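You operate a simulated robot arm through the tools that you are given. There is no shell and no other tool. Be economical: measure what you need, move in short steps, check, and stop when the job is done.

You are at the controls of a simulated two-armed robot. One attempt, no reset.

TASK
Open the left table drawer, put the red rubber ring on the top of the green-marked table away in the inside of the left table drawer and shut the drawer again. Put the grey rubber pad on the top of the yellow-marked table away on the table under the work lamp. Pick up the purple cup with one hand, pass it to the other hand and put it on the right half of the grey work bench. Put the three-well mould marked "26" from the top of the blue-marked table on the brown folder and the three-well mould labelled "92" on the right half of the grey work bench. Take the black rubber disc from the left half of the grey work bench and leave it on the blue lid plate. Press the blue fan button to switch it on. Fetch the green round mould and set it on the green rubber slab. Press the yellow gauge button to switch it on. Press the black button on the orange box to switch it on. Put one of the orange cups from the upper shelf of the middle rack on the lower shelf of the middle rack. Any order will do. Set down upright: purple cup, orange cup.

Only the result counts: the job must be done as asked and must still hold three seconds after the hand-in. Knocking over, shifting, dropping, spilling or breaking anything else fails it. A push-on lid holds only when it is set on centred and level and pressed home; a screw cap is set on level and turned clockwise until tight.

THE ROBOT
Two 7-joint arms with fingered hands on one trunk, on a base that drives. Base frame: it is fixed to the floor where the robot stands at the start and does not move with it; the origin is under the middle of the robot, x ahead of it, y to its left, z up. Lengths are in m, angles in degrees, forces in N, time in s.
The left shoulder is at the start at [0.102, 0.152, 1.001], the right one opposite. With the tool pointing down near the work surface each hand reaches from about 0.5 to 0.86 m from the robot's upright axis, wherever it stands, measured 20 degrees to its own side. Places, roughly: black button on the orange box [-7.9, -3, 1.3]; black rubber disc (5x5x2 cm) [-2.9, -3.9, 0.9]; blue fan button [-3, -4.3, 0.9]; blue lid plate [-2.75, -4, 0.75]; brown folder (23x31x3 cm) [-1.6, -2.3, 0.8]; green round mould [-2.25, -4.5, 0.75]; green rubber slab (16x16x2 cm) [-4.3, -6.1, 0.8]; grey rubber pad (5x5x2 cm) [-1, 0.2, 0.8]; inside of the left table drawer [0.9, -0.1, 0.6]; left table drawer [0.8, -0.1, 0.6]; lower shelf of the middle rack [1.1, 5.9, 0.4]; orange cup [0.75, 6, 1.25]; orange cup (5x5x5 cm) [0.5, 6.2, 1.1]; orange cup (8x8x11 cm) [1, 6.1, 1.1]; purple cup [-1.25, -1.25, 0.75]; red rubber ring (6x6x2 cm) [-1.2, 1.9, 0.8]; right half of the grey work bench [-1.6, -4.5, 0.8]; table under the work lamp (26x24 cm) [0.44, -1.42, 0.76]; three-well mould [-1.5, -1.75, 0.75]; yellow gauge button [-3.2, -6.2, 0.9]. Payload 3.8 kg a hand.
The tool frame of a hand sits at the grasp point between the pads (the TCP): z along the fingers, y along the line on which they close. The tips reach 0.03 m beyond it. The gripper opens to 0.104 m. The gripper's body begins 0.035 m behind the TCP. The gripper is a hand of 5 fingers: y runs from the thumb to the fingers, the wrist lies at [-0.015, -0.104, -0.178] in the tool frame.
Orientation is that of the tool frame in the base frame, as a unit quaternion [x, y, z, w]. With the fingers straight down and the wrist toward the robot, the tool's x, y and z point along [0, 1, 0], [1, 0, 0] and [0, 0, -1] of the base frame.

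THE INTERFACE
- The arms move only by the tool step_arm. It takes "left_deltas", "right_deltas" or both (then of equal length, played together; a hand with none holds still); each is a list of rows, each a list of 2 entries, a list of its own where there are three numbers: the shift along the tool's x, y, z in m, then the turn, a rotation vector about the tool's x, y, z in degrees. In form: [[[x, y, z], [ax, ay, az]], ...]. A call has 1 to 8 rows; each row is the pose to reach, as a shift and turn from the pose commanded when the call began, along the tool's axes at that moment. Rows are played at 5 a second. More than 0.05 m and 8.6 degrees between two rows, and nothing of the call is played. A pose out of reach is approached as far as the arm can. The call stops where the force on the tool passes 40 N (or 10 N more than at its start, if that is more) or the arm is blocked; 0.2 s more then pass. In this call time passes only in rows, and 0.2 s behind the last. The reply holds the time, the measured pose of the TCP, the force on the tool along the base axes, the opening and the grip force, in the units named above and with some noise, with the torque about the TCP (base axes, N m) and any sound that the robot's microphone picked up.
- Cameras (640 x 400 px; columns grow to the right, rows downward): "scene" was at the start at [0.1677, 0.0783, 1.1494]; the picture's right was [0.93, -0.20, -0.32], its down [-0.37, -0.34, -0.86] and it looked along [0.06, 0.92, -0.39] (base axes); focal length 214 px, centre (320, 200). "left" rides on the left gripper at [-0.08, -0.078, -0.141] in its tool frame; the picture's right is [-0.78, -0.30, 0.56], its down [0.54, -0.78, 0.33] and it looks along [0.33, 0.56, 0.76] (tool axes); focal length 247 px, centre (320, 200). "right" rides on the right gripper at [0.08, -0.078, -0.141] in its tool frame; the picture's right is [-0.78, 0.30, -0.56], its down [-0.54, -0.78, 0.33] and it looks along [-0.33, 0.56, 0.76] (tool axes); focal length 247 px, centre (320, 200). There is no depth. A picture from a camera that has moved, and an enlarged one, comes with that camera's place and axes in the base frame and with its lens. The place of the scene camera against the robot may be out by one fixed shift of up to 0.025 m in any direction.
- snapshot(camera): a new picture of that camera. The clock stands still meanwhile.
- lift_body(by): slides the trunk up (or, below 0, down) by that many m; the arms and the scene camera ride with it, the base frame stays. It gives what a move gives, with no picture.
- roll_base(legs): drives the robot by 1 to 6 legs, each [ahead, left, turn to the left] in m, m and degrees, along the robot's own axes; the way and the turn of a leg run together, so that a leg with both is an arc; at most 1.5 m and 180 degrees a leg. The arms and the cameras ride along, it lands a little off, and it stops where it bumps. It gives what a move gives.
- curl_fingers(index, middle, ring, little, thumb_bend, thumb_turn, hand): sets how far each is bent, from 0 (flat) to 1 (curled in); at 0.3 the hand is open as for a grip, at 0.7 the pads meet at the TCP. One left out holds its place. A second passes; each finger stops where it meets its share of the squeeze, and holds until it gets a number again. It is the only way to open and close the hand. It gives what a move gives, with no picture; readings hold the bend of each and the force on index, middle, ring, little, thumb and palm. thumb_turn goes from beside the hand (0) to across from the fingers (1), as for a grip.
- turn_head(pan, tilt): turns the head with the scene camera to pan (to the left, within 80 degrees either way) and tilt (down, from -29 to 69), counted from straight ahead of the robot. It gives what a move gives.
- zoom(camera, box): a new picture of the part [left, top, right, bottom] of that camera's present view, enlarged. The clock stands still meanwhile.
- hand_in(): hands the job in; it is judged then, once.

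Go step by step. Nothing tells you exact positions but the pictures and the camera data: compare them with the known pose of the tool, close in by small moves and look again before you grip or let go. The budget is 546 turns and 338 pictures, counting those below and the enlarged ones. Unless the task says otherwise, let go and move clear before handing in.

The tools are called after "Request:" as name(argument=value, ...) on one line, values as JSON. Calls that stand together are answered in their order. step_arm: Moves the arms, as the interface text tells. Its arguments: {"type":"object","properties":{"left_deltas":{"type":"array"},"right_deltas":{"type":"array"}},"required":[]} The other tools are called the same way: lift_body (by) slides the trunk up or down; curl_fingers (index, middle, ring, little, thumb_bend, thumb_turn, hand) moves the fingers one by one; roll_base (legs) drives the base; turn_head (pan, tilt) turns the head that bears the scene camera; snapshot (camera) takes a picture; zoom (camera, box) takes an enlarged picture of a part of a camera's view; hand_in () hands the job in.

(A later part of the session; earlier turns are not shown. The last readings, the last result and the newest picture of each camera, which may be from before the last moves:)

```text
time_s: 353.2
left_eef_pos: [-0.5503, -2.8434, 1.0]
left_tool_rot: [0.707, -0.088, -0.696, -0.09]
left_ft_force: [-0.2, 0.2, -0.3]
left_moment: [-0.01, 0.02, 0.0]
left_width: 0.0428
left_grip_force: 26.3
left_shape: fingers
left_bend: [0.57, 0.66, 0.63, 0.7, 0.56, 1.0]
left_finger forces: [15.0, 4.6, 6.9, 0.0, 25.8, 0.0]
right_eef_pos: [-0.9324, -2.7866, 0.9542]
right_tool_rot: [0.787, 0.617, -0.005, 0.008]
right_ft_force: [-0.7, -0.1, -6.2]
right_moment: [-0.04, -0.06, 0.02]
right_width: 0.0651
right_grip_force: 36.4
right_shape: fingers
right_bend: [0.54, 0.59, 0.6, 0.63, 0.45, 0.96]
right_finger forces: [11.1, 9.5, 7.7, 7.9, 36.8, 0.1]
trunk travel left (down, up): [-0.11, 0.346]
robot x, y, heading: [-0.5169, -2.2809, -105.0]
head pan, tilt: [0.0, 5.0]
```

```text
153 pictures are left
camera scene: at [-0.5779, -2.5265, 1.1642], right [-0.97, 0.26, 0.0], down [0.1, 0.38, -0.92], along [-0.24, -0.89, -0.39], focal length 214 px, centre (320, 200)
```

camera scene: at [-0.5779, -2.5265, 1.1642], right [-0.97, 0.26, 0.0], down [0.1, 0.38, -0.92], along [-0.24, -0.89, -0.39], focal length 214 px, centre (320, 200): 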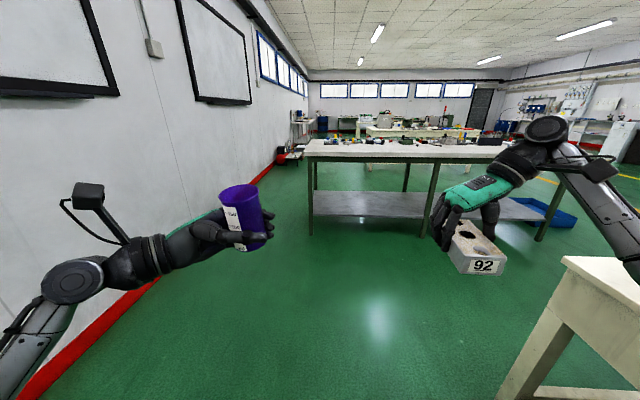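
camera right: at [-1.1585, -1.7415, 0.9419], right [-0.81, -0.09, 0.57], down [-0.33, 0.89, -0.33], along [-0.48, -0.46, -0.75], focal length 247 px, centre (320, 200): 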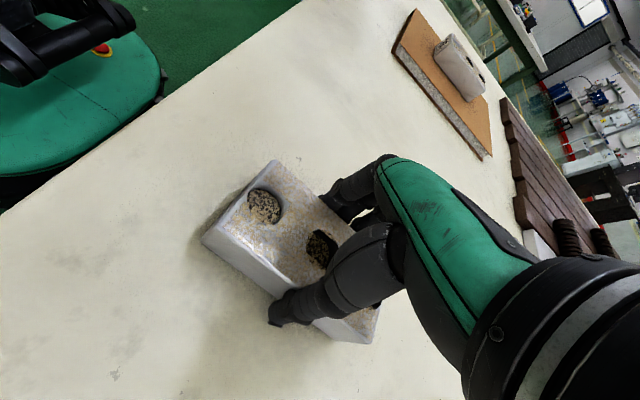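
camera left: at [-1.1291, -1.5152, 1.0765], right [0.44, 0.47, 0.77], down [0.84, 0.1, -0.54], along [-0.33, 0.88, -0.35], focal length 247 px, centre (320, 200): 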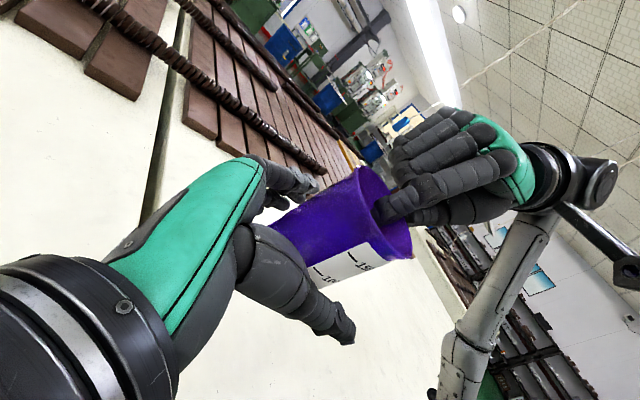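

The grey bench is straight ahead. Driving up to its left-hand (east) end, which is the "right half".

Request:
roll_base(legs=[[1.4, -0.15, -2]])

Request:
turn_head(pan=0, tilt=15)

Request:
snapshot(camera="scene")

```text
time_s: 360.3
left_eef_pos: [-1.1127, -4.1608, 0.9986]
left_tool_rot: [0.704, -0.102, -0.695, -0.103]
left_ft_force: [-0.5, -0.3, -0.4]
left_moment: [0.03, -0.02, 0.0]
left_width: 0.0427
left_grip_force: 26.0
left_shape: fingers
left_bend: [0.57, 0.66, 0.63, 0.7, 0.56, 1.0]
left_finger forces: [14.9, 4.6, 6.9, 0.0, 25.8, 0.1]
right_eef_pos: [-1.4936, -4.0882, 0.9536]
right_tool_rot: [0.8, 0.6, -0.005, 0.007]
right_ft_force: [0.2, 0.5, -5.5]
right_moment: [-0.02, -0.06, 0.0]
right_width: 0.0654
right_grip_force: 36.1
right_shape: fingers
right_bend: [0.54, 0.59, 0.6, 0.63, 0.45, 0.96]
right_finger forces: [11.1, 9.5, 7.4, 7.9, 36.7, 0.1]
trunk travel left (down, up): [-0.11, 0.346]
robot x, y, heading: [-1.055, -3.6045, -107.2]
head pan, tilt: [0.0, 5.0]
```

```text
time_s: 361.0
left_eef_pos: [-1.1128, -4.1613, 0.9995]
left_tool_rot: [0.705, -0.102, -0.694, -0.103]
left_ft_force: [1.1, -0.6, -1.0]
left_moment: [0.01, 0.0, -0.01]
left_width: 0.0426
left_grip_force: 25.9
left_shape: fingers
left_bend: [0.57, 0.66, 0.63, 0.7, 0.56, 1.0]
left_finger forces: [15.0, 4.6, 6.8, 0.1, 25.8, 0.1]
right_eef_pos: [-1.4927, -4.0873, 0.9538]
right_tool_rot: [0.8, 0.6, -0.005, 0.007]
right_ft_force: [0.1, -0.6, -4.2]
right_moment: [-0.03, -0.06, 0.0]
right_width: 0.0654
right_grip_force: 37.0
right_shape: fingers
right_bend: [0.54, 0.59, 0.6, 0.63, 0.45, 0.96]
right_finger forces: [11.1, 9.4, 7.6, 7.9, 36.8, 0.0]
trunk travel left (down, up): [-0.11, 0.346]
robot x, y, heading: [-1.0563, -3.6023, -107.0]
head pan, tilt: [0.0, 15.0]
```

```text
152 pictures are left
camera scene: at [-1.1257, -3.8392, 1.1484], right [-0.95, 0.3, 0.0], down [0.16, 0.52, -0.84], along [-0.25, -0.8, -0.54], focal length 214 px, centre (320, 200)
```

scene: 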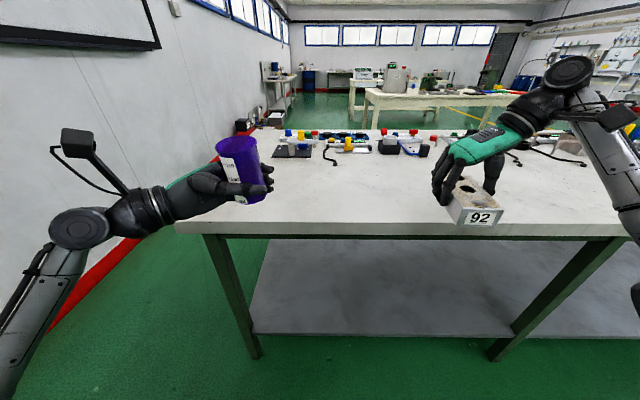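

Request:
roll_base(legs=[[0.31, 0.0, 0]])

Request:
snapshot(camera="scene")

Request:
snapshot(camera="right")

Request:
snapshot(camera="left")

```text
time_s: 363.1
left_eef_pos: [-1.2014, -4.4507, 1.0004]
left_tool_rot: [0.705, -0.102, -0.695, -0.1]
left_ft_force: [0.3, -0.8, -0.5]
left_moment: [0.01, -0.01, 0.02]
left_width: 0.0425
left_grip_force: 25.7
left_shape: fingers
left_bend: [0.57, 0.66, 0.63, 0.7, 0.56, 1.0]
left_finger forces: [15.1, 4.7, 6.9, 0.0, 26.0, 0.0]
right_eef_pos: [-1.5816, -4.3785, 0.9563]
right_tool_rot: [0.798, 0.602, -0.006, 0.008]
right_ft_force: [0.5, -0.3, -5.9]
right_moment: [-0.02, -0.07, 0.03]
right_width: 0.0651
right_grip_force: 36.3
right_shape: fingers
right_bend: [0.54, 0.59, 0.6, 0.63, 0.45, 0.96]
right_finger forces: [11.2, 9.5, 7.5, 8.0, 36.9, 0.0]
trunk travel left (down, up): [-0.11, 0.346]
robot x, y, heading: [-1.1475, -3.8963, -107.2]
head pan, tilt: [0.0, 15.0]
```

```text
151 pictures are left
camera scene: at [-1.2147, -4.1293, 1.1489], right [-0.96, 0.29, 0.0], down [0.16, 0.52, -0.84], along [-0.25, -0.8, -0.54], focal length 214 px, centre (320, 200)
```

scene: 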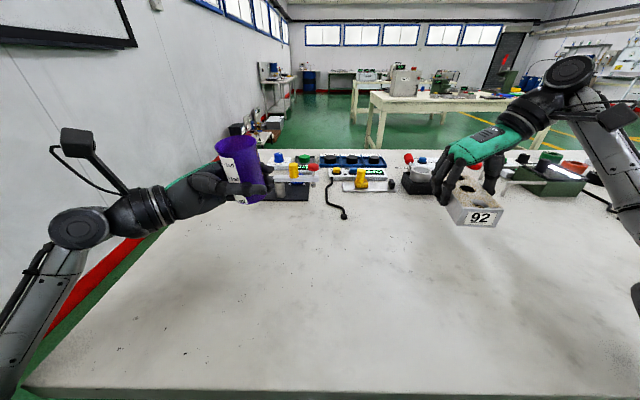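

```text
150 pictures are left
camera right: at [-1.6338, -4.2778, 1.0939], right [0.07, -0.82, 0.57], down [-0.89, -0.31, -0.33], along [0.44, -0.49, -0.75], focal length 247 px, centre (320, 200)
```

right: 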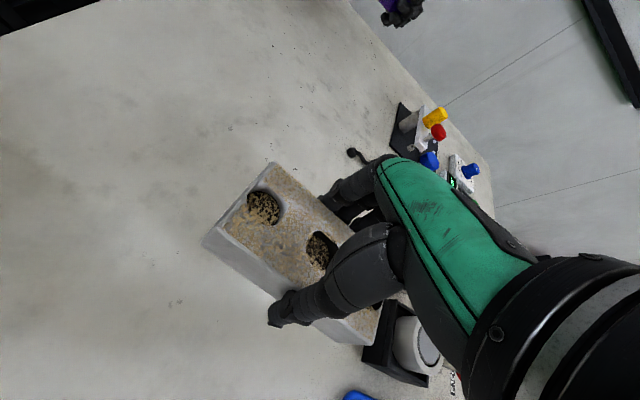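

```text
149 pictures are left
camera left: at [-1.0452, -4.4166, 1.0822], right [-0.46, 0.45, 0.77], down [-0.09, 0.84, -0.54], along [-0.88, -0.32, -0.35], focal length 247 px, centre (320, 200)
```

left: 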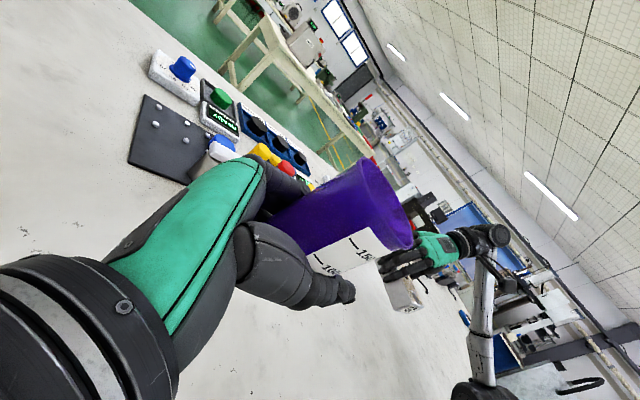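

Free space below both hands. Lowering the mould first.

Request:
step_arm(right_deltas=[[[0, 0, 0.035], [0, 0, 0]], [[0, 0, 0.07], [0, 0, 0]], [[0, 0, 0.1], [0, 0, 0]], [[0, 0, 0.105], [0, 0, 0]], [[0, 0, 0.11], [0, 0, 0]], [[0, 0, 0.115], [0, 0, 0]], [[0, 0, 0.12], [0, 0, 0]]])

Request:
snapshot(camera="right")

```text
time_s: 364.9
left_eef_pos: [-1.1961, -4.4504, 0.9987]
left_tool_rot: [0.703, -0.102, -0.697, -0.102]
left_ft_force: [0.5, -0.1, -0.7]
left_moment: [-0.04, 0.0, -0.01]
left_width: 0.0425
left_grip_force: 26.6
left_shape: fingers
left_bend: [0.57, 0.66, 0.63, 0.7, 0.56, 1.0]
left_finger forces: [15.0, 4.5, 6.9, 0.0, 25.8, 0.0]
right_eef_pos: [-1.5939, -4.3931, 0.8979]
right_tool_rot: [0.804, 0.591, -0.063, 0.034]
right_ft_force: [0.1, -1.3, -6.0]
right_moment: [-0.05, -0.1, 0.04]
right_width: 0.0655
right_grip_force: 37.0
right_shape: fingers
right_bend: [0.54, 0.6, 0.61, 0.63, 0.45, 0.96]
right_finger forces: [12.0, 9.1, 7.3, 8.0, 36.9, 0.0]
trunk travel left (down, up): [-0.11, 0.346]
robot x, y, heading: [-1.1482, -3.8933, -107.0]
head pan, tilt: [0.0, 15.0]
stopped in row 7 (right hand): the arm was blocked; the commanded pose is now the measured one
```

```text
148 pictures are left
camera right: at [-1.6362, -4.2754, 1.0269], right [0.09, -0.75, 0.65], down [-0.92, -0.32, -0.24], along [0.39, -0.58, -0.72], focal length 247 px, centre (320, 200)
```

right: 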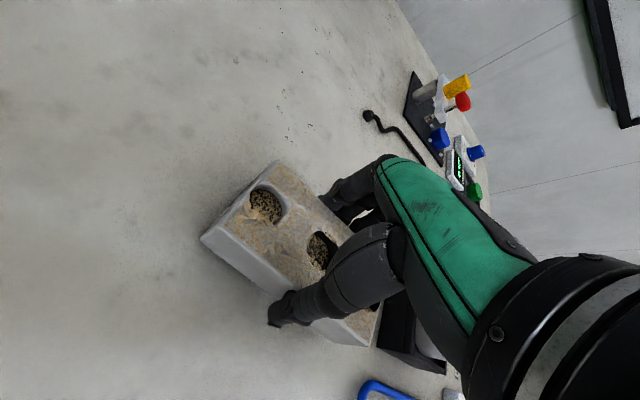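

The right arm is blocked by something. Looking.

Request:
turn_head(pan=-45, tilt=25)

Request:
snapshot(camera="scene")

```text
time_s: 366.0
left_eef_pos: [-1.1961, -4.4507, 1.0016]
left_tool_rot: [0.703, -0.103, -0.696, -0.101]
left_ft_force: [0.2, 0.1, -0.7]
left_moment: [-0.03, -0.01, -0.02]
left_width: 0.0426
left_grip_force: 26.2
left_shape: fingers
left_bend: [0.57, 0.66, 0.63, 0.7, 0.56, 1.0]
left_finger forces: [15.0, 4.7, 6.9, 0.1, 25.8, 0.0]
right_eef_pos: [-1.5919, -4.3922, 0.8974]
right_tool_rot: [0.802, 0.593, -0.059, 0.035]
right_ft_force: [0.3, -0.1, -6.3]
right_moment: [-0.03, -0.05, -0.01]
right_width: 0.0657
right_grip_force: 36.7
right_shape: fingers
right_bend: [0.54, 0.6, 0.61, 0.63, 0.45, 0.96]
right_finger forces: [11.9, 9.1, 7.3, 8.0, 36.9, 0.1]
trunk travel left (down, up): [-0.11, 0.346]
robot x, y, heading: [-1.1472, -3.8966, -107.3]
head pan, tilt: [-45.0, 25.0]
```

```text
147 pictures are left
camera scene: at [-1.2615, -4.0786, 1.1432], right [-0.48, 0.85, 0.22], down [0.45, 0.45, -0.77], along [-0.76, -0.27, -0.59], focal length 214 px, centre (320, 200)
```

scene: 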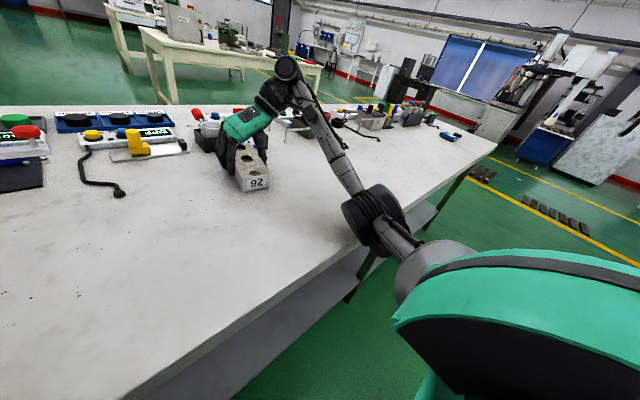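

The elbow rests on the bench edge. I'll raise the trunk so the elbow clears it.

Request:
lift_body(by=0.15)

Request:
step_arm(right_deltas=[[[0, 0, 0.04], [-2, 0, 1]], [[0, 0, 0.08], [-4, 0, 1]], [[0, 0, 0.12], [-6, 0, 2]], [[0, 0, 0.16], [-8, 0, 2]], [[0, 0, 0.185], [-8, 0, 2]]])

Request:
snapshot(camera="scene")

Request:
snapshot(camera="right")

```text
time_s: 367.8
left_eef_pos: [-1.203, -4.4529, 1.1484]
left_tool_rot: [0.706, -0.102, -0.693, -0.103]
left_ft_force: [-0.2, 0.0, 0.4]
left_moment: [-0.01, -0.05, 0.02]
left_width: 0.0426
left_grip_force: 26.1
left_shape: fingers
left_bend: [0.57, 0.66, 0.63, 0.7, 0.56, 1.0]
left_finger forces: [15.0, 4.5, 6.8, 0.0, 25.7, 0.0]
right_eef_pos: [-1.5962, -4.3936, 1.0358]
right_tool_rot: [0.802, 0.595, -0.051, 0.032]
right_ft_force: [-0.9, -0.4, -5.3]
right_moment: [-0.02, -0.04, -0.02]
right_width: 0.0655
right_grip_force: 36.0
right_shape: fingers
right_bend: [0.54, 0.6, 0.61, 0.63, 0.45, 0.96]
right_finger forces: [11.8, 8.8, 7.2, 7.9, 36.1, 0.1]
trunk travel left (down, up): [-0.26, 0.196]
robot x, y, heading: [-1.1451, -3.8945, -107.1]
head pan, tilt: [-45.0, 25.0]
```

```text
time_s: 368.9
left_eef_pos: [-1.2002, -4.4511, 1.1515]
left_tool_rot: [0.705, -0.103, -0.694, -0.101]
left_ft_force: [-0.1, -0.1, -0.2]
left_moment: [0.01, 0.01, -0.02]
left_width: 0.0426
left_grip_force: 26.1
left_shape: fingers
left_bend: [0.57, 0.66, 0.63, 0.7, 0.56, 1.0]
left_finger forces: [14.9, 4.6, 6.9, 0.1, 25.7, 0.0]
right_eef_pos: [-1.5987, -4.4126, 0.8875]
right_tool_rot: [0.806, 0.582, -0.019, 0.101]
right_ft_force: [4.5, 3.6, 15.0]
right_moment: [0.7, 0.67, -0.11]
right_width: 0.0647
right_grip_force: 42.0
right_shape: fingers
right_bend: [0.55, 0.62, 0.62, 0.63, 0.46, 0.97]
right_finger forces: [14.1, 8.3, 6.5, 7.4, 47.4, 0.0]
right hand out of reach, approached as far as the arm can: row 4, 5
trunk travel left (down, up): [-0.26, 0.196]
robot x, y, heading: [-1.1446, -3.8994, -107.4]
head pan, tilt: [-45.0, 25.0]
stopped in row 5 (right hand): the force on the tool passed its limit at 52 N (the readings are from after the stop); the commanded pose is now the measured one
```

```text
146 pictures are left
camera scene: at [-1.2393, -3.9931, 1.3314], right [-0.47, 0.88, 0.07], down [0.4, 0.28, -0.87], along [-0.79, -0.38, -0.48], focal length 214 px, centre (320, 200)
```

scene: 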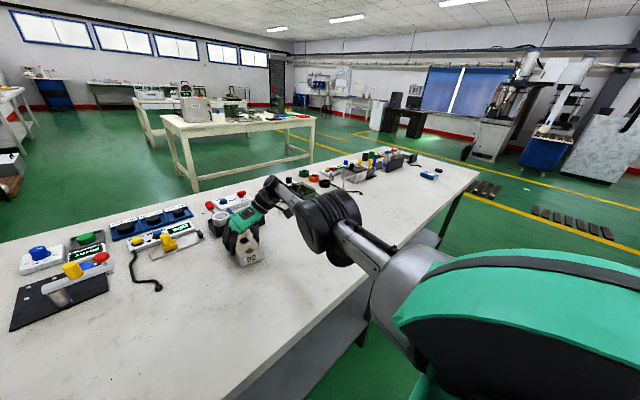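

```text
145 pictures are left
camera right: at [-1.6588, -4.2873, 1.0012], right [-0.02, -0.71, 0.7], down [-0.87, -0.33, -0.36], along [0.48, -0.62, -0.62], focal length 247 px, centre (320, 200)
```

right: 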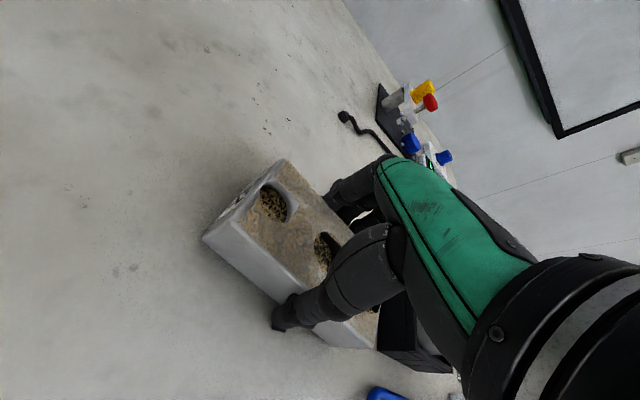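

Wrong way on the tilt. I'll raise a bit, level the mould, lower the trunk slightly, and check.

Request:
step_arm(right_deltas=[[[0, 0, -0.03], [0, 0, 0]], [[0, 0, -0.05], [4, 4.2, 0]], [[0, 0, -0.06], [8.1, 8.5, 0]]])

Request:
lift_body(by=-0.06)

```text
time_s: 369.7
left_eef_pos: [-1.2017, -4.4535, 1.1496]
left_tool_rot: [0.706, -0.102, -0.693, -0.102]
left_ft_force: [0.7, 0.3, 0.4]
left_moment: [0.0, -0.04, -0.01]
left_width: 0.0426
left_grip_force: 25.6
left_shape: fingers
left_bend: [0.57, 0.66, 0.63, 0.7, 0.56, 1.0]
left_finger forces: [15.1, 4.6, 6.9, 0.0, 25.7, 0.0]
right_eef_pos: [-1.6078, -4.4015, 0.9395]
right_tool_rot: [0.811, 0.585, 0.001, -0.002]
right_ft_force: [0.2, -0.5, -6.6]
right_moment: [-0.04, -0.06, -0.02]
right_width: 0.0645
right_grip_force: 36.4
right_shape: fingers
right_bend: [0.55, 0.61, 0.62, 0.64, 0.46, 0.97]
right_finger forces: [13.4, 8.5, 7.0, 7.5, 35.8, 0.0]
right hand out of reach, approached as far as the arm can: row 1, 2
trunk travel left (down, up): [-0.26, 0.196]
robot x, y, heading: [-1.147, -3.8988, -107.4]
head pan, tilt: [-45.0, 25.0]
```

```text
time_s: 370.4
left_eef_pos: [-1.2017, -4.4544, 1.104]
left_tool_rot: [0.705, -0.1, -0.694, -0.105]
left_ft_force: [1.0, 0.5, -0.3]
left_moment: [0.03, 0.05, 0.02]
left_width: 0.0428
left_grip_force: 25.9
left_shape: fingers
left_bend: [0.57, 0.66, 0.63, 0.7, 0.56, 1.0]
left_finger forces: [15.0, 4.6, 6.9, 0.0, 25.7, 0.0]
right_eef_pos: [-1.6067, -4.4077, 0.8862]
right_tool_rot: [0.811, 0.586, 0.013, -0.002]
right_ft_force: [1.1, 2.7, 11.4]
right_moment: [-0.43, -0.2, -0.05]
right_width: 0.0658
right_grip_force: 36.9
right_shape: fingers
right_bend: [0.56, 0.61, 0.62, 0.65, 0.46, 0.95]
right_finger forces: [11.4, 9.4, 7.8, 7.2, 38.4, 0.0]
trunk travel left (down, up): [-0.218, 0.238]
robot x, y, heading: [-1.1483, -3.8966, -107.3]
head pan, tilt: [-45.0, 25.0]
stopped: the force on the tool passed its limit at 46 N (the readings are from after the stop); the commanded pose is now the measured one
```

The mould is level and rests on the bench (top about 0.845). Releasing it.

Request:
curl_fingers(hand="right", index=0.3, middle=0.3, ring=0.3, little=0.3, thumb_bend=0.3)

Request:
step_arm(right_deltas=[[[0, 0, -0.03], [0, 0, 0]], [[0, 0, -0.07], [0, 0, 0]], [[0, 0, -0.11], [0, 0, 0]], [[0, 0, -0.14], [0, 0, 0]]])

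Request:
turn_head(pan=-15, tilt=25)

Request:
snapshot(camera="scene")

```text
time_s: 371.4
left_eef_pos: [-1.2043, -4.4547, 1.1024]
left_tool_rot: [0.705, -0.1, -0.694, -0.105]
left_ft_force: [0.6, -0.3, -0.9]
left_moment: [0.03, 0.02, 0.01]
left_width: 0.0426
left_grip_force: 26.5
left_shape: fingers
left_bend: [0.57, 0.66, 0.63, 0.7, 0.56, 1.0]
left_finger forces: [15.0, 4.6, 7.0, 0.0, 25.7, 0.0]
right_eef_pos: [-1.6079, -4.4088, 0.8839]
right_tool_rot: [0.81, 0.586, 0.013, -0.005]
right_ft_force: [-0.3, 0.8, -0.2]
right_moment: [0.01, 0.0, 0.0]
right_width: 0.1031
right_grip_force: 0.3
right_shape: fingers
right_bend: [0.3, 0.3, 0.3, 0.3, 0.29, 1.0]
right_finger forces: [0.0, 0.0, 0.1, 0.1, 0.2, 0.0]
trunk travel left (down, up): [-0.218, 0.238]
robot x, y, heading: [-1.1485, -3.8949, -107.5]
head pan, tilt: [-45.0, 25.0]
```

```text
time_s: 372.4
left_eef_pos: [-1.204, -4.4544, 1.1024]
left_tool_rot: [0.705, -0.1, -0.694, -0.105]
left_ft_force: [0.8, -0.2, -0.3]
left_moment: [-0.01, -0.03, 0.02]
left_width: 0.0425
left_grip_force: 25.9
left_shape: fingers
left_bend: [0.57, 0.66, 0.63, 0.7, 0.56, 1.0]
left_finger forces: [14.9, 4.7, 6.9, 0.0, 25.7, 0.1]
right_eef_pos: [-1.61, -4.4098, 1.0223]
right_tool_rot: [0.811, 0.585, 0.015, -0.004]
right_ft_force: [-0.6, 0.0, 0.6]
right_moment: [0.02, 0.01, 0.0]
right_width: 0.1027
right_grip_force: 0.1
right_shape: fingers
right_bend: [0.3, 0.3, 0.3, 0.3, 0.3, 1.0]
right_finger forces: [0.0, 0.0, 0.0, 0.1, 0.0, 0.1]
trunk travel left (down, up): [-0.218, 0.238]
robot x, y, heading: [-1.1453, -3.8929, -107.3]
head pan, tilt: [-45.0, 25.0]
```

```text
time_s: 373.4
left_eef_pos: [-1.2027, -4.4542, 1.1033]
left_tool_rot: [0.705, -0.1, -0.694, -0.106]
left_ft_force: [0.6, 0.5, 0.2]
left_moment: [0.0, 0.01, 0.0]
left_width: 0.0425
left_grip_force: 26.5
left_shape: fingers
left_bend: [0.57, 0.66, 0.63, 0.7, 0.56, 1.0]
left_finger forces: [15.1, 4.6, 6.9, 0.0, 25.8, 0.1]
right_eef_pos: [-1.6094, -4.41, 1.0245]
right_tool_rot: [0.811, 0.585, 0.014, -0.004]
right_ft_force: [0.1, 0.1, -0.2]
right_moment: [0.01, -0.04, 0.01]
right_width: 0.1028
right_grip_force: 0.0
right_shape: fingers
right_bend: [0.3, 0.3, 0.3, 0.3, 0.3, 1.0]
right_finger forces: [0.1, 0.0, 0.1, 0.0, 0.1, 0.1]
trunk travel left (down, up): [-0.218, 0.238]
robot x, y, heading: [-1.1458, -3.8941, -107.2]
head pan, tilt: [-15.0, 25.0]
```

```text
144 pictures are left
camera scene: at [-1.2157, -4.0502, 1.2787], right [-0.85, 0.53, 0.04], down [0.26, 0.48, -0.83], along [-0.46, -0.7, -0.55], focal length 214 px, centre (320, 200)
```

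scene: 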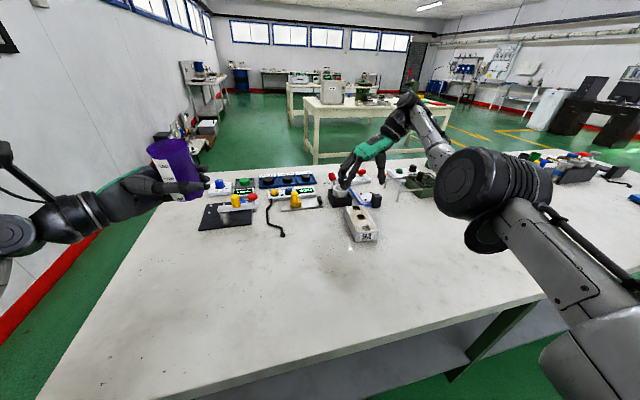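

Mould 92 stands on the bench. Now lowering the cup with the left hand.

Request:
step_arm(left_deltas=[[[0.04, 0, 0], [0, 0, 0]], [[0.08, 0, 0], [0, 0, 0]], [[0.12, 0, 0], [0, 0, 0]], [[0.16, 0, 0], [0, 0, 0]], [[0.185, 0, 0], [0, 0, 0]]])

Request:
turn_head(pan=15, tilt=25)

Request:
snapshot(camera="scene")

Request:
snapshot(camera="left")

```text
time_s: 374.6
left_eef_pos: [-1.1999, -4.4535, 0.919]
left_tool_rot: [0.706, -0.099, -0.694, -0.105]
left_ft_force: [0.5, 0.0, -0.4]
left_moment: [0.01, -0.02, 0.01]
left_width: 0.0425
left_grip_force: 25.7
left_shape: fingers
left_bend: [0.57, 0.66, 0.63, 0.7, 0.56, 1.0]
left_finger forces: [15.0, 4.5, 7.0, 0.0, 25.4, 0.1]
right_eef_pos: [-1.6112, -4.4103, 1.0235]
right_tool_rot: [0.81, 0.586, 0.015, -0.004]
right_ft_force: [-0.3, -0.7, 0.1]
right_moment: [-0.01, 0.01, 0.01]
right_width: 0.1028
right_grip_force: 0.1
right_shape: fingers
right_bend: [0.3, 0.3, 0.3, 0.3, 0.3, 1.0]
right_finger forces: [0.0, 0.0, 0.0, 0.0, 0.1, 0.0]
trunk travel left (down, up): [-0.218, 0.238]
robot x, y, heading: [-1.1446, -3.8943, -107.5]
head pan, tilt: [-15.0, 25.0]
```

```text
time_s: 375.5
left_eef_pos: [-1.2004, -4.4546, 0.9183]
left_tool_rot: [0.705, -0.099, -0.694, -0.106]
left_ft_force: [-0.1, 0.3, -1.1]
left_moment: [0.01, 0.01, 0.0]
left_width: 0.0424
left_grip_force: 26.1
left_shape: fingers
left_bend: [0.57, 0.66, 0.63, 0.7, 0.56, 1.0]
left_finger forces: [15.0, 4.5, 6.9, 0.0, 25.4, 0.1]
right_eef_pos: [-1.6106, -4.4099, 1.0241]
right_tool_rot: [0.811, 0.585, 0.014, -0.005]
right_ft_force: [0.8, 0.2, -0.3]
right_moment: [-0.01, 0.0, -0.01]
right_width: 0.103
right_grip_force: 0.0
right_shape: fingers
right_bend: [0.3, 0.3, 0.3, 0.3, 0.3, 1.0]
right_finger forces: [0.0, 0.0, 0.0, 0.0, 0.0, 0.1]
trunk travel left (down, up): [-0.218, 0.238]
robot x, y, heading: [-1.1442, -3.8965, -107.3]
head pan, tilt: [15.0, 25.0]
```

```text
143 pictures are left
camera scene: at [-1.1702, -4.0645, 1.2786], right [-1.0, 0.04, -0.04], down [0.06, 0.55, -0.83], along [-0.02, -0.84, -0.55], focal length 214 px, centre (320, 200)
```

scene: 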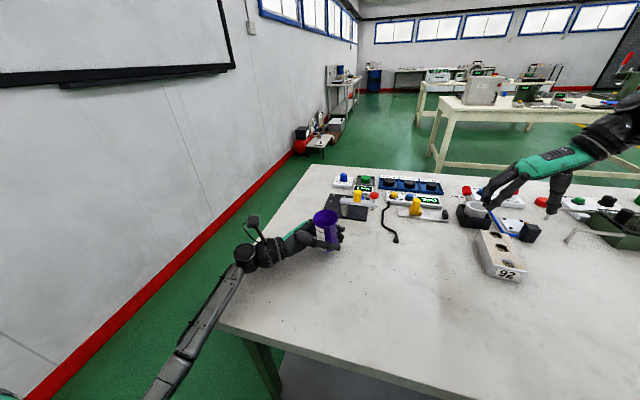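

```text
142 pictures are left
camera left: at [-1.045, -4.4201, 1.0017], right [-0.46, 0.44, 0.77], down [-0.09, 0.84, -0.53], along [-0.88, -0.31, -0.35], focal length 247 px, centre (320, 200)
```

left: 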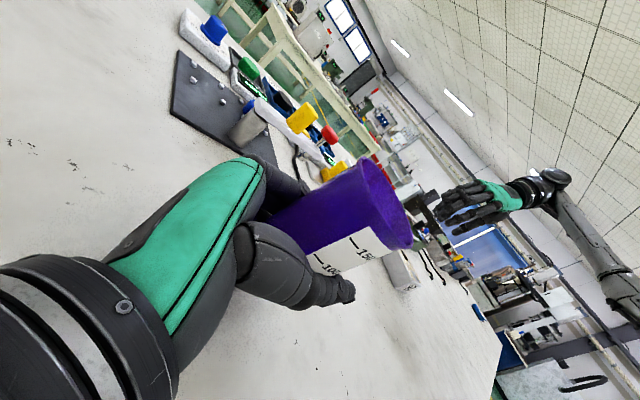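

Request:
step_arm(left_deltas=[[[0.005, 0, 0], [0, 0, 0]], [[0.01, 0, 0], [0, 0, 0]], [[0.015, 0, 0], [0, 0, 0]], [[0.02, 0, 0], [0, 0, 0]]])

Request:
zoom(camera="scene", box=[200, 180, 400, 320])

```text
time_s: 376.5
left_eef_pos: [-1.1987, -4.4527, 0.9047]
left_tool_rot: [0.705, -0.104, -0.694, -0.102]
left_ft_force: [-4.8, -0.6, 11.0]
left_moment: [-0.43, -0.26, -0.22]
left_width: 0.0426
left_grip_force: 31.0
left_shape: fingers
left_bend: [0.57, 0.66, 0.63, 0.7, 0.56, 1.0]
left_finger forces: [14.9, 4.5, 6.9, 6.7, 25.4, 4.4]
right_eef_pos: [-1.6104, -4.4079, 1.026]
right_tool_rot: [0.811, 0.585, 0.014, -0.003]
right_ft_force: [0.4, -0.9, 0.3]
right_moment: [-0.04, 0.01, 0.0]
right_width: 0.1029
right_grip_force: 0.0
right_shape: fingers
right_bend: [0.3, 0.3, 0.3, 0.3, 0.3, 1.0]
right_finger forces: [0.0, 0.0, 0.0, 0.0, 0.0, 0.0]
trunk travel left (down, up): [-0.218, 0.238]
robot x, y, heading: [-1.147, -3.8907, -107.3]
head pan, tilt: [15.0, 25.0]
```

```text
2.86 times, centred on (300, 250) of scene
camera zoom: at [-1.1706, -4.0619, 1.2797], right [-1.0, 0.04, -0.04], down [0.06, 0.55, -0.84], along [-0.01, -0.84, -0.55], focal length 613 px, centre (377, 57)
```

zoom: 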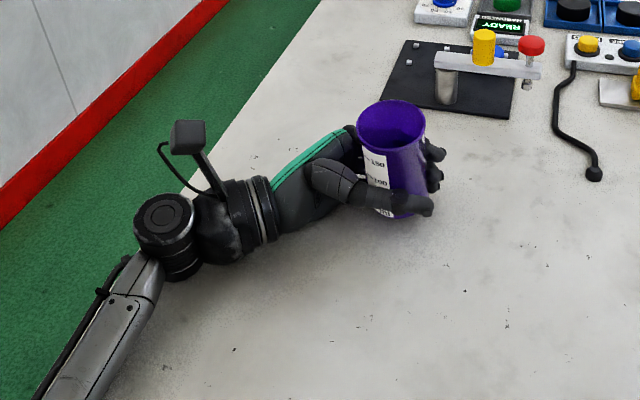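

The palm and little finger touch the bench while the cup is still about 1.5 cm up. I'll tilt the hand a few degrees so the palm rises, then lower further.

Request:
step_arm(left_deltas=[[[-0.008, 0, 0], [0, 4, 0]], [[-0.006, 0, 0], [0, 8, 0]], [[-0.004, 0, 0], [0, 11, 0]]])

Request:
step_arm(left_deltas=[[[0.005, 0, 0], [0, 0, 0]], [[0.01, 0, 0], [0, 0, 0]], [[0.015, 0, 0], [0, 0, 0]]])

Request:
zoom(camera="scene", box=[280, 190, 380, 270])

```text
time_s: 377.3
left_eef_pos: [-1.1989, -4.4528, 0.9011]
left_tool_rot: [0.769, -0.109, -0.622, -0.096]
left_ft_force: [0.0, 0.5, 0.1]
left_moment: [0.01, -0.02, 0.03]
left_width: 0.0424
left_grip_force: 25.9
left_shape: fingers
left_bend: [0.57, 0.66, 0.63, 0.7, 0.56, 1.0]
left_finger forces: [15.0, 4.6, 6.9, 0.2, 25.3, 0.0]
right_eef_pos: [-1.6096, -4.4106, 1.0238]
right_tool_rot: [0.81, 0.586, 0.014, -0.005]
right_ft_force: [-0.2, -0.5, 0.4]
right_moment: [0.04, -0.04, 0.0]
right_width: 0.1027
right_grip_force: 0.0
right_shape: fingers
right_bend: [0.3, 0.3, 0.3, 0.3, 0.3, 1.0]
right_finger forces: [0.1, 0.1, 0.0, 0.1, 0.0, 0.0]
trunk travel left (down, up): [-0.218, 0.238]
robot x, y, heading: [-1.1487, -3.8951, -107.4]
head pan, tilt: [15.0, 25.0]
```

```text
time_s: 378.1
left_eef_pos: [-1.1978, -4.4533, 0.8944]
left_tool_rot: [0.768, -0.112, -0.624, -0.09]
left_ft_force: [0.6, -3.8, 28.0]
left_moment: [-1.09, -0.72, -0.09]
left_width: 0.0425
left_grip_force: 42.7
left_shape: fingers
left_bend: [0.57, 0.66, 0.63, 0.69, 0.57, 1.0]
left_finger forces: [15.4, 4.8, 6.6, 33.7, 25.1, 0.0]
right_eef_pos: [-1.6108, -4.4089, 1.0255]
right_tool_rot: [0.811, 0.585, 0.013, -0.003]
right_ft_force: [1.4, -0.3, -0.1]
right_moment: [-0.04, 0.0, 0.01]
right_width: 0.1028
right_grip_force: 0.1
right_shape: fingers
right_bend: [0.3, 0.3, 0.3, 0.3, 0.3, 1.0]
right_finger forces: [0.0, 0.0, 0.0, 0.0, 0.0, 0.1]
trunk travel left (down, up): [-0.218, 0.238]
robot x, y, heading: [-1.1453, -3.8946, -107.3]
head pan, tilt: [15.0, 25.0]
```

```text
5.00 times, centred on (330, 230) of scene
camera zoom: at [-1.1699, -4.0611, 1.2796], right [-1.0, 0.04, -0.04], down [0.06, 0.54, -0.84], along [-0.01, -0.84, -0.55], focal length 1072 px, centre (270, 50)
```

zoom: 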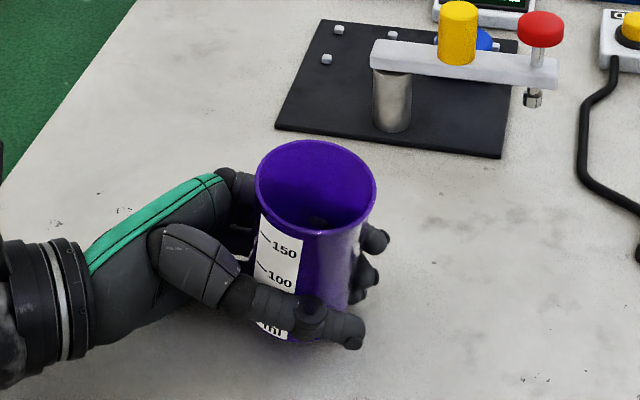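

Request:
step_arm(left_deltas=[[[-0.01, 0, 0], [0, 0, 0]]])

Request:
curl_fingers(hand="left", little=0.0)

Request:
step_arm(left_deltas=[[[0.005, 0, 0], [0, 0, 0]], [[0.01, 0, 0], [0, 0, 0]], [[0.014, 0, 0], [0, 0, 0]], [[0.018, 0, 0], [0, 0, 0]], [[0.022, 0, 0], [0, 0, 0]]])

Request:
zoom(camera="scene", box=[280, 190, 380, 270])

```text
time_s: 378.5
left_eef_pos: [-1.1974, -4.4529, 0.8952]
left_tool_rot: [0.768, -0.109, -0.623, -0.096]
left_ft_force: [3.3, -6.3, 14.9]
left_moment: [-0.75, -0.58, -0.04]
left_width: 0.0424
left_grip_force: 33.4
left_shape: fingers
left_bend: [0.57, 0.66, 0.63, 0.7, 0.57, 1.0]
left_finger forces: [15.3, 4.6, 6.8, 15.5, 25.4, 0.1]
right_eef_pos: [-1.6097, -4.4114, 1.0241]
right_tool_rot: [0.811, 0.586, 0.013, -0.005]
right_ft_force: [-0.2, 0.0, 0.0]
right_moment: [0.0, 0.02, 0.01]
right_width: 0.1029
right_grip_force: 0.1
right_shape: fingers
right_bend: [0.3, 0.3, 0.3, 0.3, 0.3, 1.0]
right_finger forces: [0.0, 0.0, 0.1, 0.1, 0.1, 0.0]
trunk travel left (down, up): [-0.218, 0.238]
robot x, y, heading: [-1.1489, -3.8929, -107.5]
head pan, tilt: [15.0, 25.0]
```

```text
time_s: 379.5
left_eef_pos: [-1.2008, -4.451, 0.8974]
left_tool_rot: [0.768, -0.111, -0.623, -0.096]
left_ft_force: [-3.4, 3.1, 6.3]
left_moment: [-0.31, 0.16, -0.27]
left_width: 0.0426
left_grip_force: 29.1
left_shape: fingers
left_bend: [0.57, 0.66, 0.63, 0.04, 0.57, 1.0]
left_finger forces: [15.1, 4.4, 6.8, 6.5, 25.6, 0.0]
right_eef_pos: [-1.6102, -4.4091, 1.0233]
right_tool_rot: [0.811, 0.585, 0.014, -0.003]
right_ft_force: [-0.1, 0.1, -1.0]
right_moment: [0.02, 0.01, 0.0]
right_width: 0.1031
right_grip_force: 0.0
right_shape: fingers
right_bend: [0.3, 0.3, 0.3, 0.3, 0.3, 1.0]
right_finger forces: [0.0, 0.0, 0.0, 0.0, 0.0, 0.0]
trunk travel left (down, up): [-0.218, 0.238]
robot x, y, heading: [-1.1474, -3.899, -107.2]
head pan, tilt: [15.0, 25.0]
```

```text
time_s: 380.6
left_eef_pos: [-1.1973, -4.4522, 0.8936]
left_tool_rot: [0.765, -0.118, -0.628, -0.087]
left_ft_force: [-1.1, 8.7, 17.1]
left_moment: [-0.81, -0.17, 0.03]
left_width: 0.0424
left_grip_force: 34.9
left_shape: fingers
left_bend: [0.57, 0.66, 0.63, 0.05, 0.57, 1.0]
left_finger forces: [15.2, 4.4, 7.0, 16.9, 25.5, 0.8]
right_eef_pos: [-1.6109, -4.4085, 1.0236]
right_tool_rot: [0.811, 0.585, 0.013, -0.004]
right_ft_force: [-1.1, -0.6, 0.7]
right_moment: [0.0, -0.01, 0.02]
right_width: 0.1026
right_grip_force: 0.1
right_shape: fingers
right_bend: [0.3, 0.3, 0.3, 0.3, 0.3, 1.0]
right_finger forces: [0.1, 0.1, 0.1, 0.1, 0.0, 0.1]
trunk travel left (down, up): [-0.218, 0.238]
robot x, y, heading: [-1.1459, -3.8921, -107.2]
head pan, tilt: [15.0, 25.0]
stopped in row 5 (left hand): the force on the tool passed its limit at 42 N (the readings are from after the stop); the commanded pose is now the measured one
```

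```text
5.00 times, centred on (330, 230) of scene
camera zoom: at [-1.1698, -4.0619, 1.2787], right [-1.0, 0.04, -0.04], down [0.06, 0.55, -0.84], along [-0.02, -0.84, -0.55], focal length 1072 px, centre (270, 50)
```

zoom: 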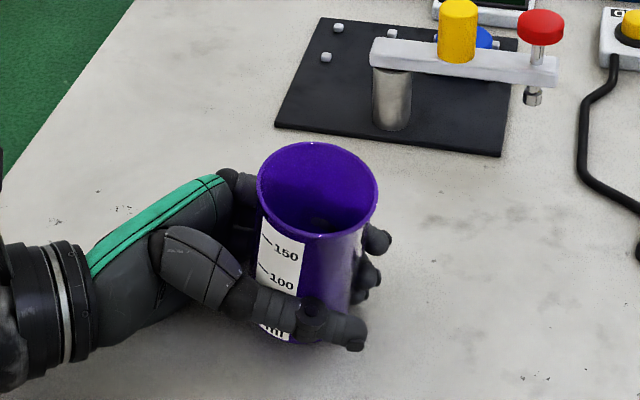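

The cup sits a bit high in the hand. I'll loosen the thumb only slightly so that the cup slides down within the fingers' cage onto the bench.

Request:
step_arm(left_deltas=[[[-0.006, 0, 0], [0, -2, 0]], [[-0.006, 0, 0], [0, -4, 0]]])

Request:
curl_fingers(hand="left", thumb_bend=0.535)

Request:
zoom(camera="scene", box=[280, 190, 380, 270])

```text
time_s: 381.2
left_eef_pos: [-1.1965, -4.4527, 0.8965]
left_tool_rot: [0.744, -0.114, -0.652, -0.091]
left_ft_force: [4.2, 6.6, 15.6]
left_moment: [-0.66, -0.64, 0.27]
left_width: 0.0423
left_grip_force: 33.5
left_shape: fingers
left_bend: [0.57, 0.66, 0.63, 0.04, 0.57, 1.0]
left_finger forces: [15.1, 4.4, 6.8, 13.0, 25.5, 2.8]
right_eef_pos: [-1.61, -4.4073, 1.0248]
right_tool_rot: [0.811, 0.585, 0.012, -0.003]
right_ft_force: [0.7, 0.1, 0.4]
right_moment: [0.0, 0.01, -0.02]
right_width: 0.1027
right_grip_force: 0.0
right_shape: fingers
right_bend: [0.3, 0.3, 0.3, 0.3, 0.3, 1.0]
right_finger forces: [0.0, 0.0, 0.0, 0.0, 0.1, 0.1]
trunk travel left (down, up): [-0.218, 0.238]
robot x, y, heading: [-1.1446, -3.8968, -107.4]
head pan, tilt: [15.0, 25.0]
```

```text
time_s: 382.2
left_eef_pos: [-1.1979, -4.4532, 0.8965]
left_tool_rot: [0.744, -0.114, -0.652, -0.091]
left_ft_force: [6.6, 5.4, 18.5]
left_moment: [-0.93, -0.82, 0.34]
left_width: 0.0453
left_grip_force: 24.2
left_shape: fingers
left_bend: [0.61, 0.68, 0.65, 0.03, 0.47, 1.0]
left_finger forces: [8.8, 2.3, 4.8, 15.5, 14.6, 3.7]
right_eef_pos: [-1.6095, -4.4076, 1.0254]
right_tool_rot: [0.811, 0.585, 0.012, -0.004]
right_ft_force: [-0.1, 0.3, 0.1]
right_moment: [0.02, 0.02, 0.01]
right_width: 0.1026
right_grip_force: 0.0
right_shape: fingers
right_bend: [0.3, 0.3, 0.3, 0.3, 0.3, 1.0]
right_finger forces: [0.0, 0.0, 0.0, 0.0, 0.1, 0.0]
trunk travel left (down, up): [-0.218, 0.238]
robot x, y, heading: [-1.1483, -3.8931, -107.1]
head pan, tilt: [15.0, 25.0]
```

```text
5.00 times, centred on (330, 230) of scene
camera zoom: at [-1.1692, -4.061, 1.2792], right [-1.0, 0.04, -0.04], down [0.06, 0.54, -0.84], along [-0.02, -0.84, -0.55], focal length 1072 px, centre (270, 50)
```

zoom: 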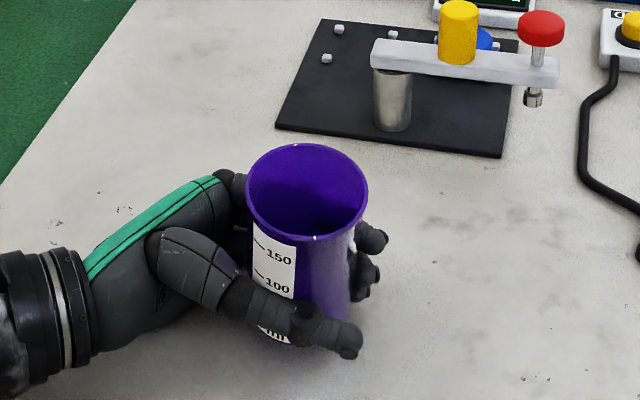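

Request:
curl_fingers(hand="left", index=0.57, middle=0.62, ring=0.6, thumb_bend=0.46)

Request:
zoom(camera="scene", box=[280, 190, 380, 270])

```text
time_s: 383.2
left_eef_pos: [-1.1971, -4.4528, 0.8959]
left_tool_rot: [0.744, -0.113, -0.652, -0.092]
left_ft_force: [6.5, 4.5, 20.3]
left_moment: [-0.96, -0.92, 0.31]
left_width: 0.0528
left_grip_force: 12.2
left_shape: fingers
left_bend: [0.55, 0.62, 0.59, 0.03, 0.44, 1.0]
left_finger forces: [1.3, 0.1, 1.1, 16.1, 1.9, 4.3]
right_eef_pos: [-1.6095, -4.4075, 1.0256]
right_tool_rot: [0.811, 0.585, 0.012, -0.003]
right_ft_force: [-0.8, -0.8, 0.2]
right_moment: [-0.02, 0.01, -0.01]
right_width: 0.1027
right_grip_force: 0.1
right_shape: fingers
right_bend: [0.3, 0.3, 0.3, 0.3, 0.3, 1.0]
right_finger forces: [0.1, 0.0, 0.0, 0.1, 0.1, 0.0]
trunk travel left (down, up): [-0.218, 0.238]
robot x, y, heading: [-1.15, -3.8956, -107.1]
head pan, tilt: [15.0, 25.0]
```

```text
5.00 times, centred on (330, 230) of scene
camera zoom: at [-1.1692, -4.061, 1.2792], right [-1.0, 0.04, -0.04], down [0.06, 0.54, -0.84], along [-0.02, -0.84, -0.55], focal length 1072 px, centre (270, 50)
```

zoom: 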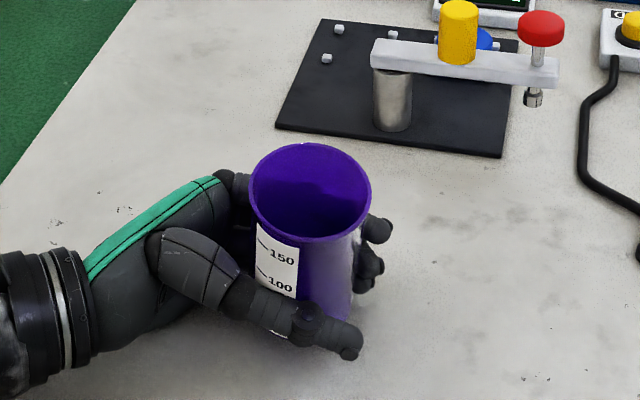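

Request:
curl_fingers(hand="left", index=0.52, middle=0.58, ring=0.56, thumb_bend=0.43)

Request:
zoom(camera="scene", box=[280, 190, 380, 270])

```text
time_s: 384.2
left_eef_pos: [-1.1961, -4.4532, 0.895]
left_tool_rot: [0.744, -0.113, -0.652, -0.092]
left_ft_force: [7.2, 3.9, 21.0]
left_moment: [-1.02, -0.95, 0.28]
left_width: 0.0581
left_grip_force: 10.5
left_shape: fingers
left_bend: [0.52, 0.57, 0.56, 0.03, 0.43, 1.0]
left_finger forces: [0.1, 0.0, 0.3, 16.2, 0.2, 4.5]
right_eef_pos: [-1.6102, -4.4067, 1.0262]
right_tool_rot: [0.811, 0.585, 0.012, -0.003]
right_ft_force: [-0.3, 0.0, 0.1]
right_moment: [-0.01, 0.0, 0.01]
right_width: 0.103
right_grip_force: 0.1
right_shape: fingers
right_bend: [0.3, 0.3, 0.3, 0.3, 0.3, 1.0]
right_finger forces: [0.0, 0.0, 0.0, 0.1, 0.0, 0.0]
trunk travel left (down, up): [-0.218, 0.238]
robot x, y, heading: [-1.1426, -3.896, -107.6]
head pan, tilt: [15.0, 25.0]
```

```text
5.00 times, centred on (330, 230) of scene
camera zoom: at [-1.1691, -4.061, 1.2792], right [-1.0, 0.04, -0.04], down [0.06, 0.54, -0.84], along [-0.02, -0.84, -0.55], focal length 1072 px, centre (270, 50)
```

zoom: 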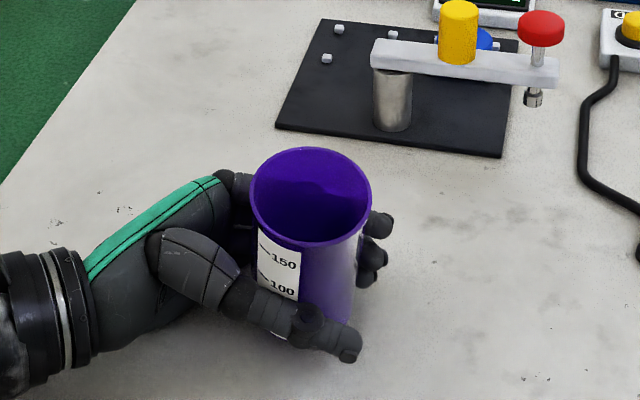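

The cup is standing free. Opening fully and looking before withdrawing.

Request:
curl_fingers(hand="left", index=0.3, middle=0.3, ring=0.3, thumb_bend=0.3)

Request:
zoom(camera="scene", box=[280, 190, 380, 270])

```text
time_s: 385.2
left_eef_pos: [-1.1974, -4.4528, 0.8973]
left_tool_rot: [0.744, -0.113, -0.652, -0.091]
left_ft_force: [6.7, 4.6, 20.1]
left_moment: [-0.99, -0.92, 0.32]
left_width: 0.1025
left_grip_force: 10.5
left_shape: fingers
left_bend: [0.3, 0.3, 0.3, 0.03, 0.3, 1.0]
left_finger forces: [0.0, 0.0, 0.0, 16.1, 0.0, 4.4]
right_eef_pos: [-1.6096, -4.4086, 1.0266]
right_tool_rot: [0.811, 0.585, 0.012, -0.004]
right_ft_force: [0.3, 1.1, 0.2]
right_moment: [-0.02, 0.0, 0.0]
right_width: 0.1029
right_grip_force: 0.1
right_shape: fingers
right_bend: [0.3, 0.3, 0.3, 0.3, 0.3, 1.0]
right_finger forces: [0.0, 0.1, 0.1, 0.0, 0.1, 0.0]
trunk travel left (down, up): [-0.218, 0.238]
robot x, y, heading: [-1.147, -3.8979, -107.2]
head pan, tilt: [15.0, 25.0]
```

```text
5.00 times, centred on (330, 230) of scene
camera zoom: at [-1.1691, -4.061, 1.2792], right [-1.0, 0.04, -0.04], down [0.06, 0.54, -0.84], along [-0.02, -0.84, -0.55], focal length 1072 px, centre (270, 50)
```

zoom: 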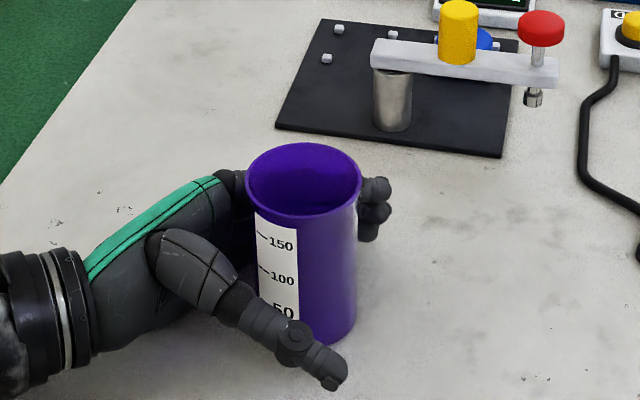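

The cup stands upright. Withdrawing the hand to the left.

Request:
step_arm(left_deltas=[[[-0.008, 0, 0], [0, 0, 0]], [[-0.01, 0, -0.04], [0, 0, 0]], [[-0.01, 0, -0.08], [0, 0, 0]], [[-0.01, 0, -0.12], [0, 0, 0]], [[-0.03, 0, -0.16], [0, 0, 0]], [[-0.07, 0, -0.18], [0, 0, 0]], [[-0.11, 0, -0.19], [0, 0, 0]]])

Request:
snapshot(camera="scene")

```text
time_s: 386.8
left_eef_pos: [-1.0307, -4.5065, 1.0285]
left_tool_rot: [0.745, -0.112, -0.651, -0.094]
left_ft_force: [-0.1, -0.5, 0.2]
left_moment: [0.01, -0.02, -0.02]
left_width: 0.1024
left_grip_force: 0.0
left_shape: fingers
left_bend: [0.3, 0.3, 0.3, 0.0, 0.3, 1.0]
left_finger forces: [0.1, 0.0, 0.1, 0.0, 0.0, 0.0]
right_eef_pos: [-1.6102, -4.4107, 1.0244]
right_tool_rot: [0.811, 0.585, 0.014, -0.004]
right_ft_force: [0.2, -0.2, 0.0]
right_moment: [0.0, -0.02, 0.01]
right_width: 0.1028
right_grip_force: 0.1
right_shape: fingers
right_bend: [0.3, 0.3, 0.3, 0.3, 0.3, 1.0]
right_finger forces: [0.0, 0.0, 0.0, 0.0, 0.0, 0.0]
trunk travel left (down, up): [-0.218, 0.238]
robot x, y, heading: [-1.1447, -3.8937, -107.2]
head pan, tilt: [15.0, 25.0]
```

```text
134 pictures are left
camera scene: at [-1.1705, -4.0644, 1.2787], right [-1.0, 0.04, -0.04], down [0.06, 0.55, -0.84], along [-0.01, -0.84, -0.55], focal length 214 px, centre (320, 200)
```

scene: 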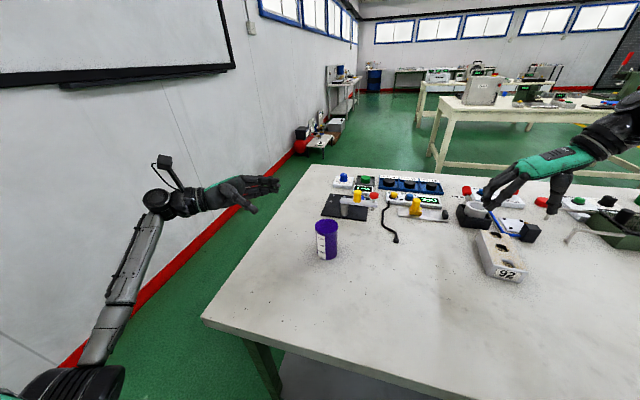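

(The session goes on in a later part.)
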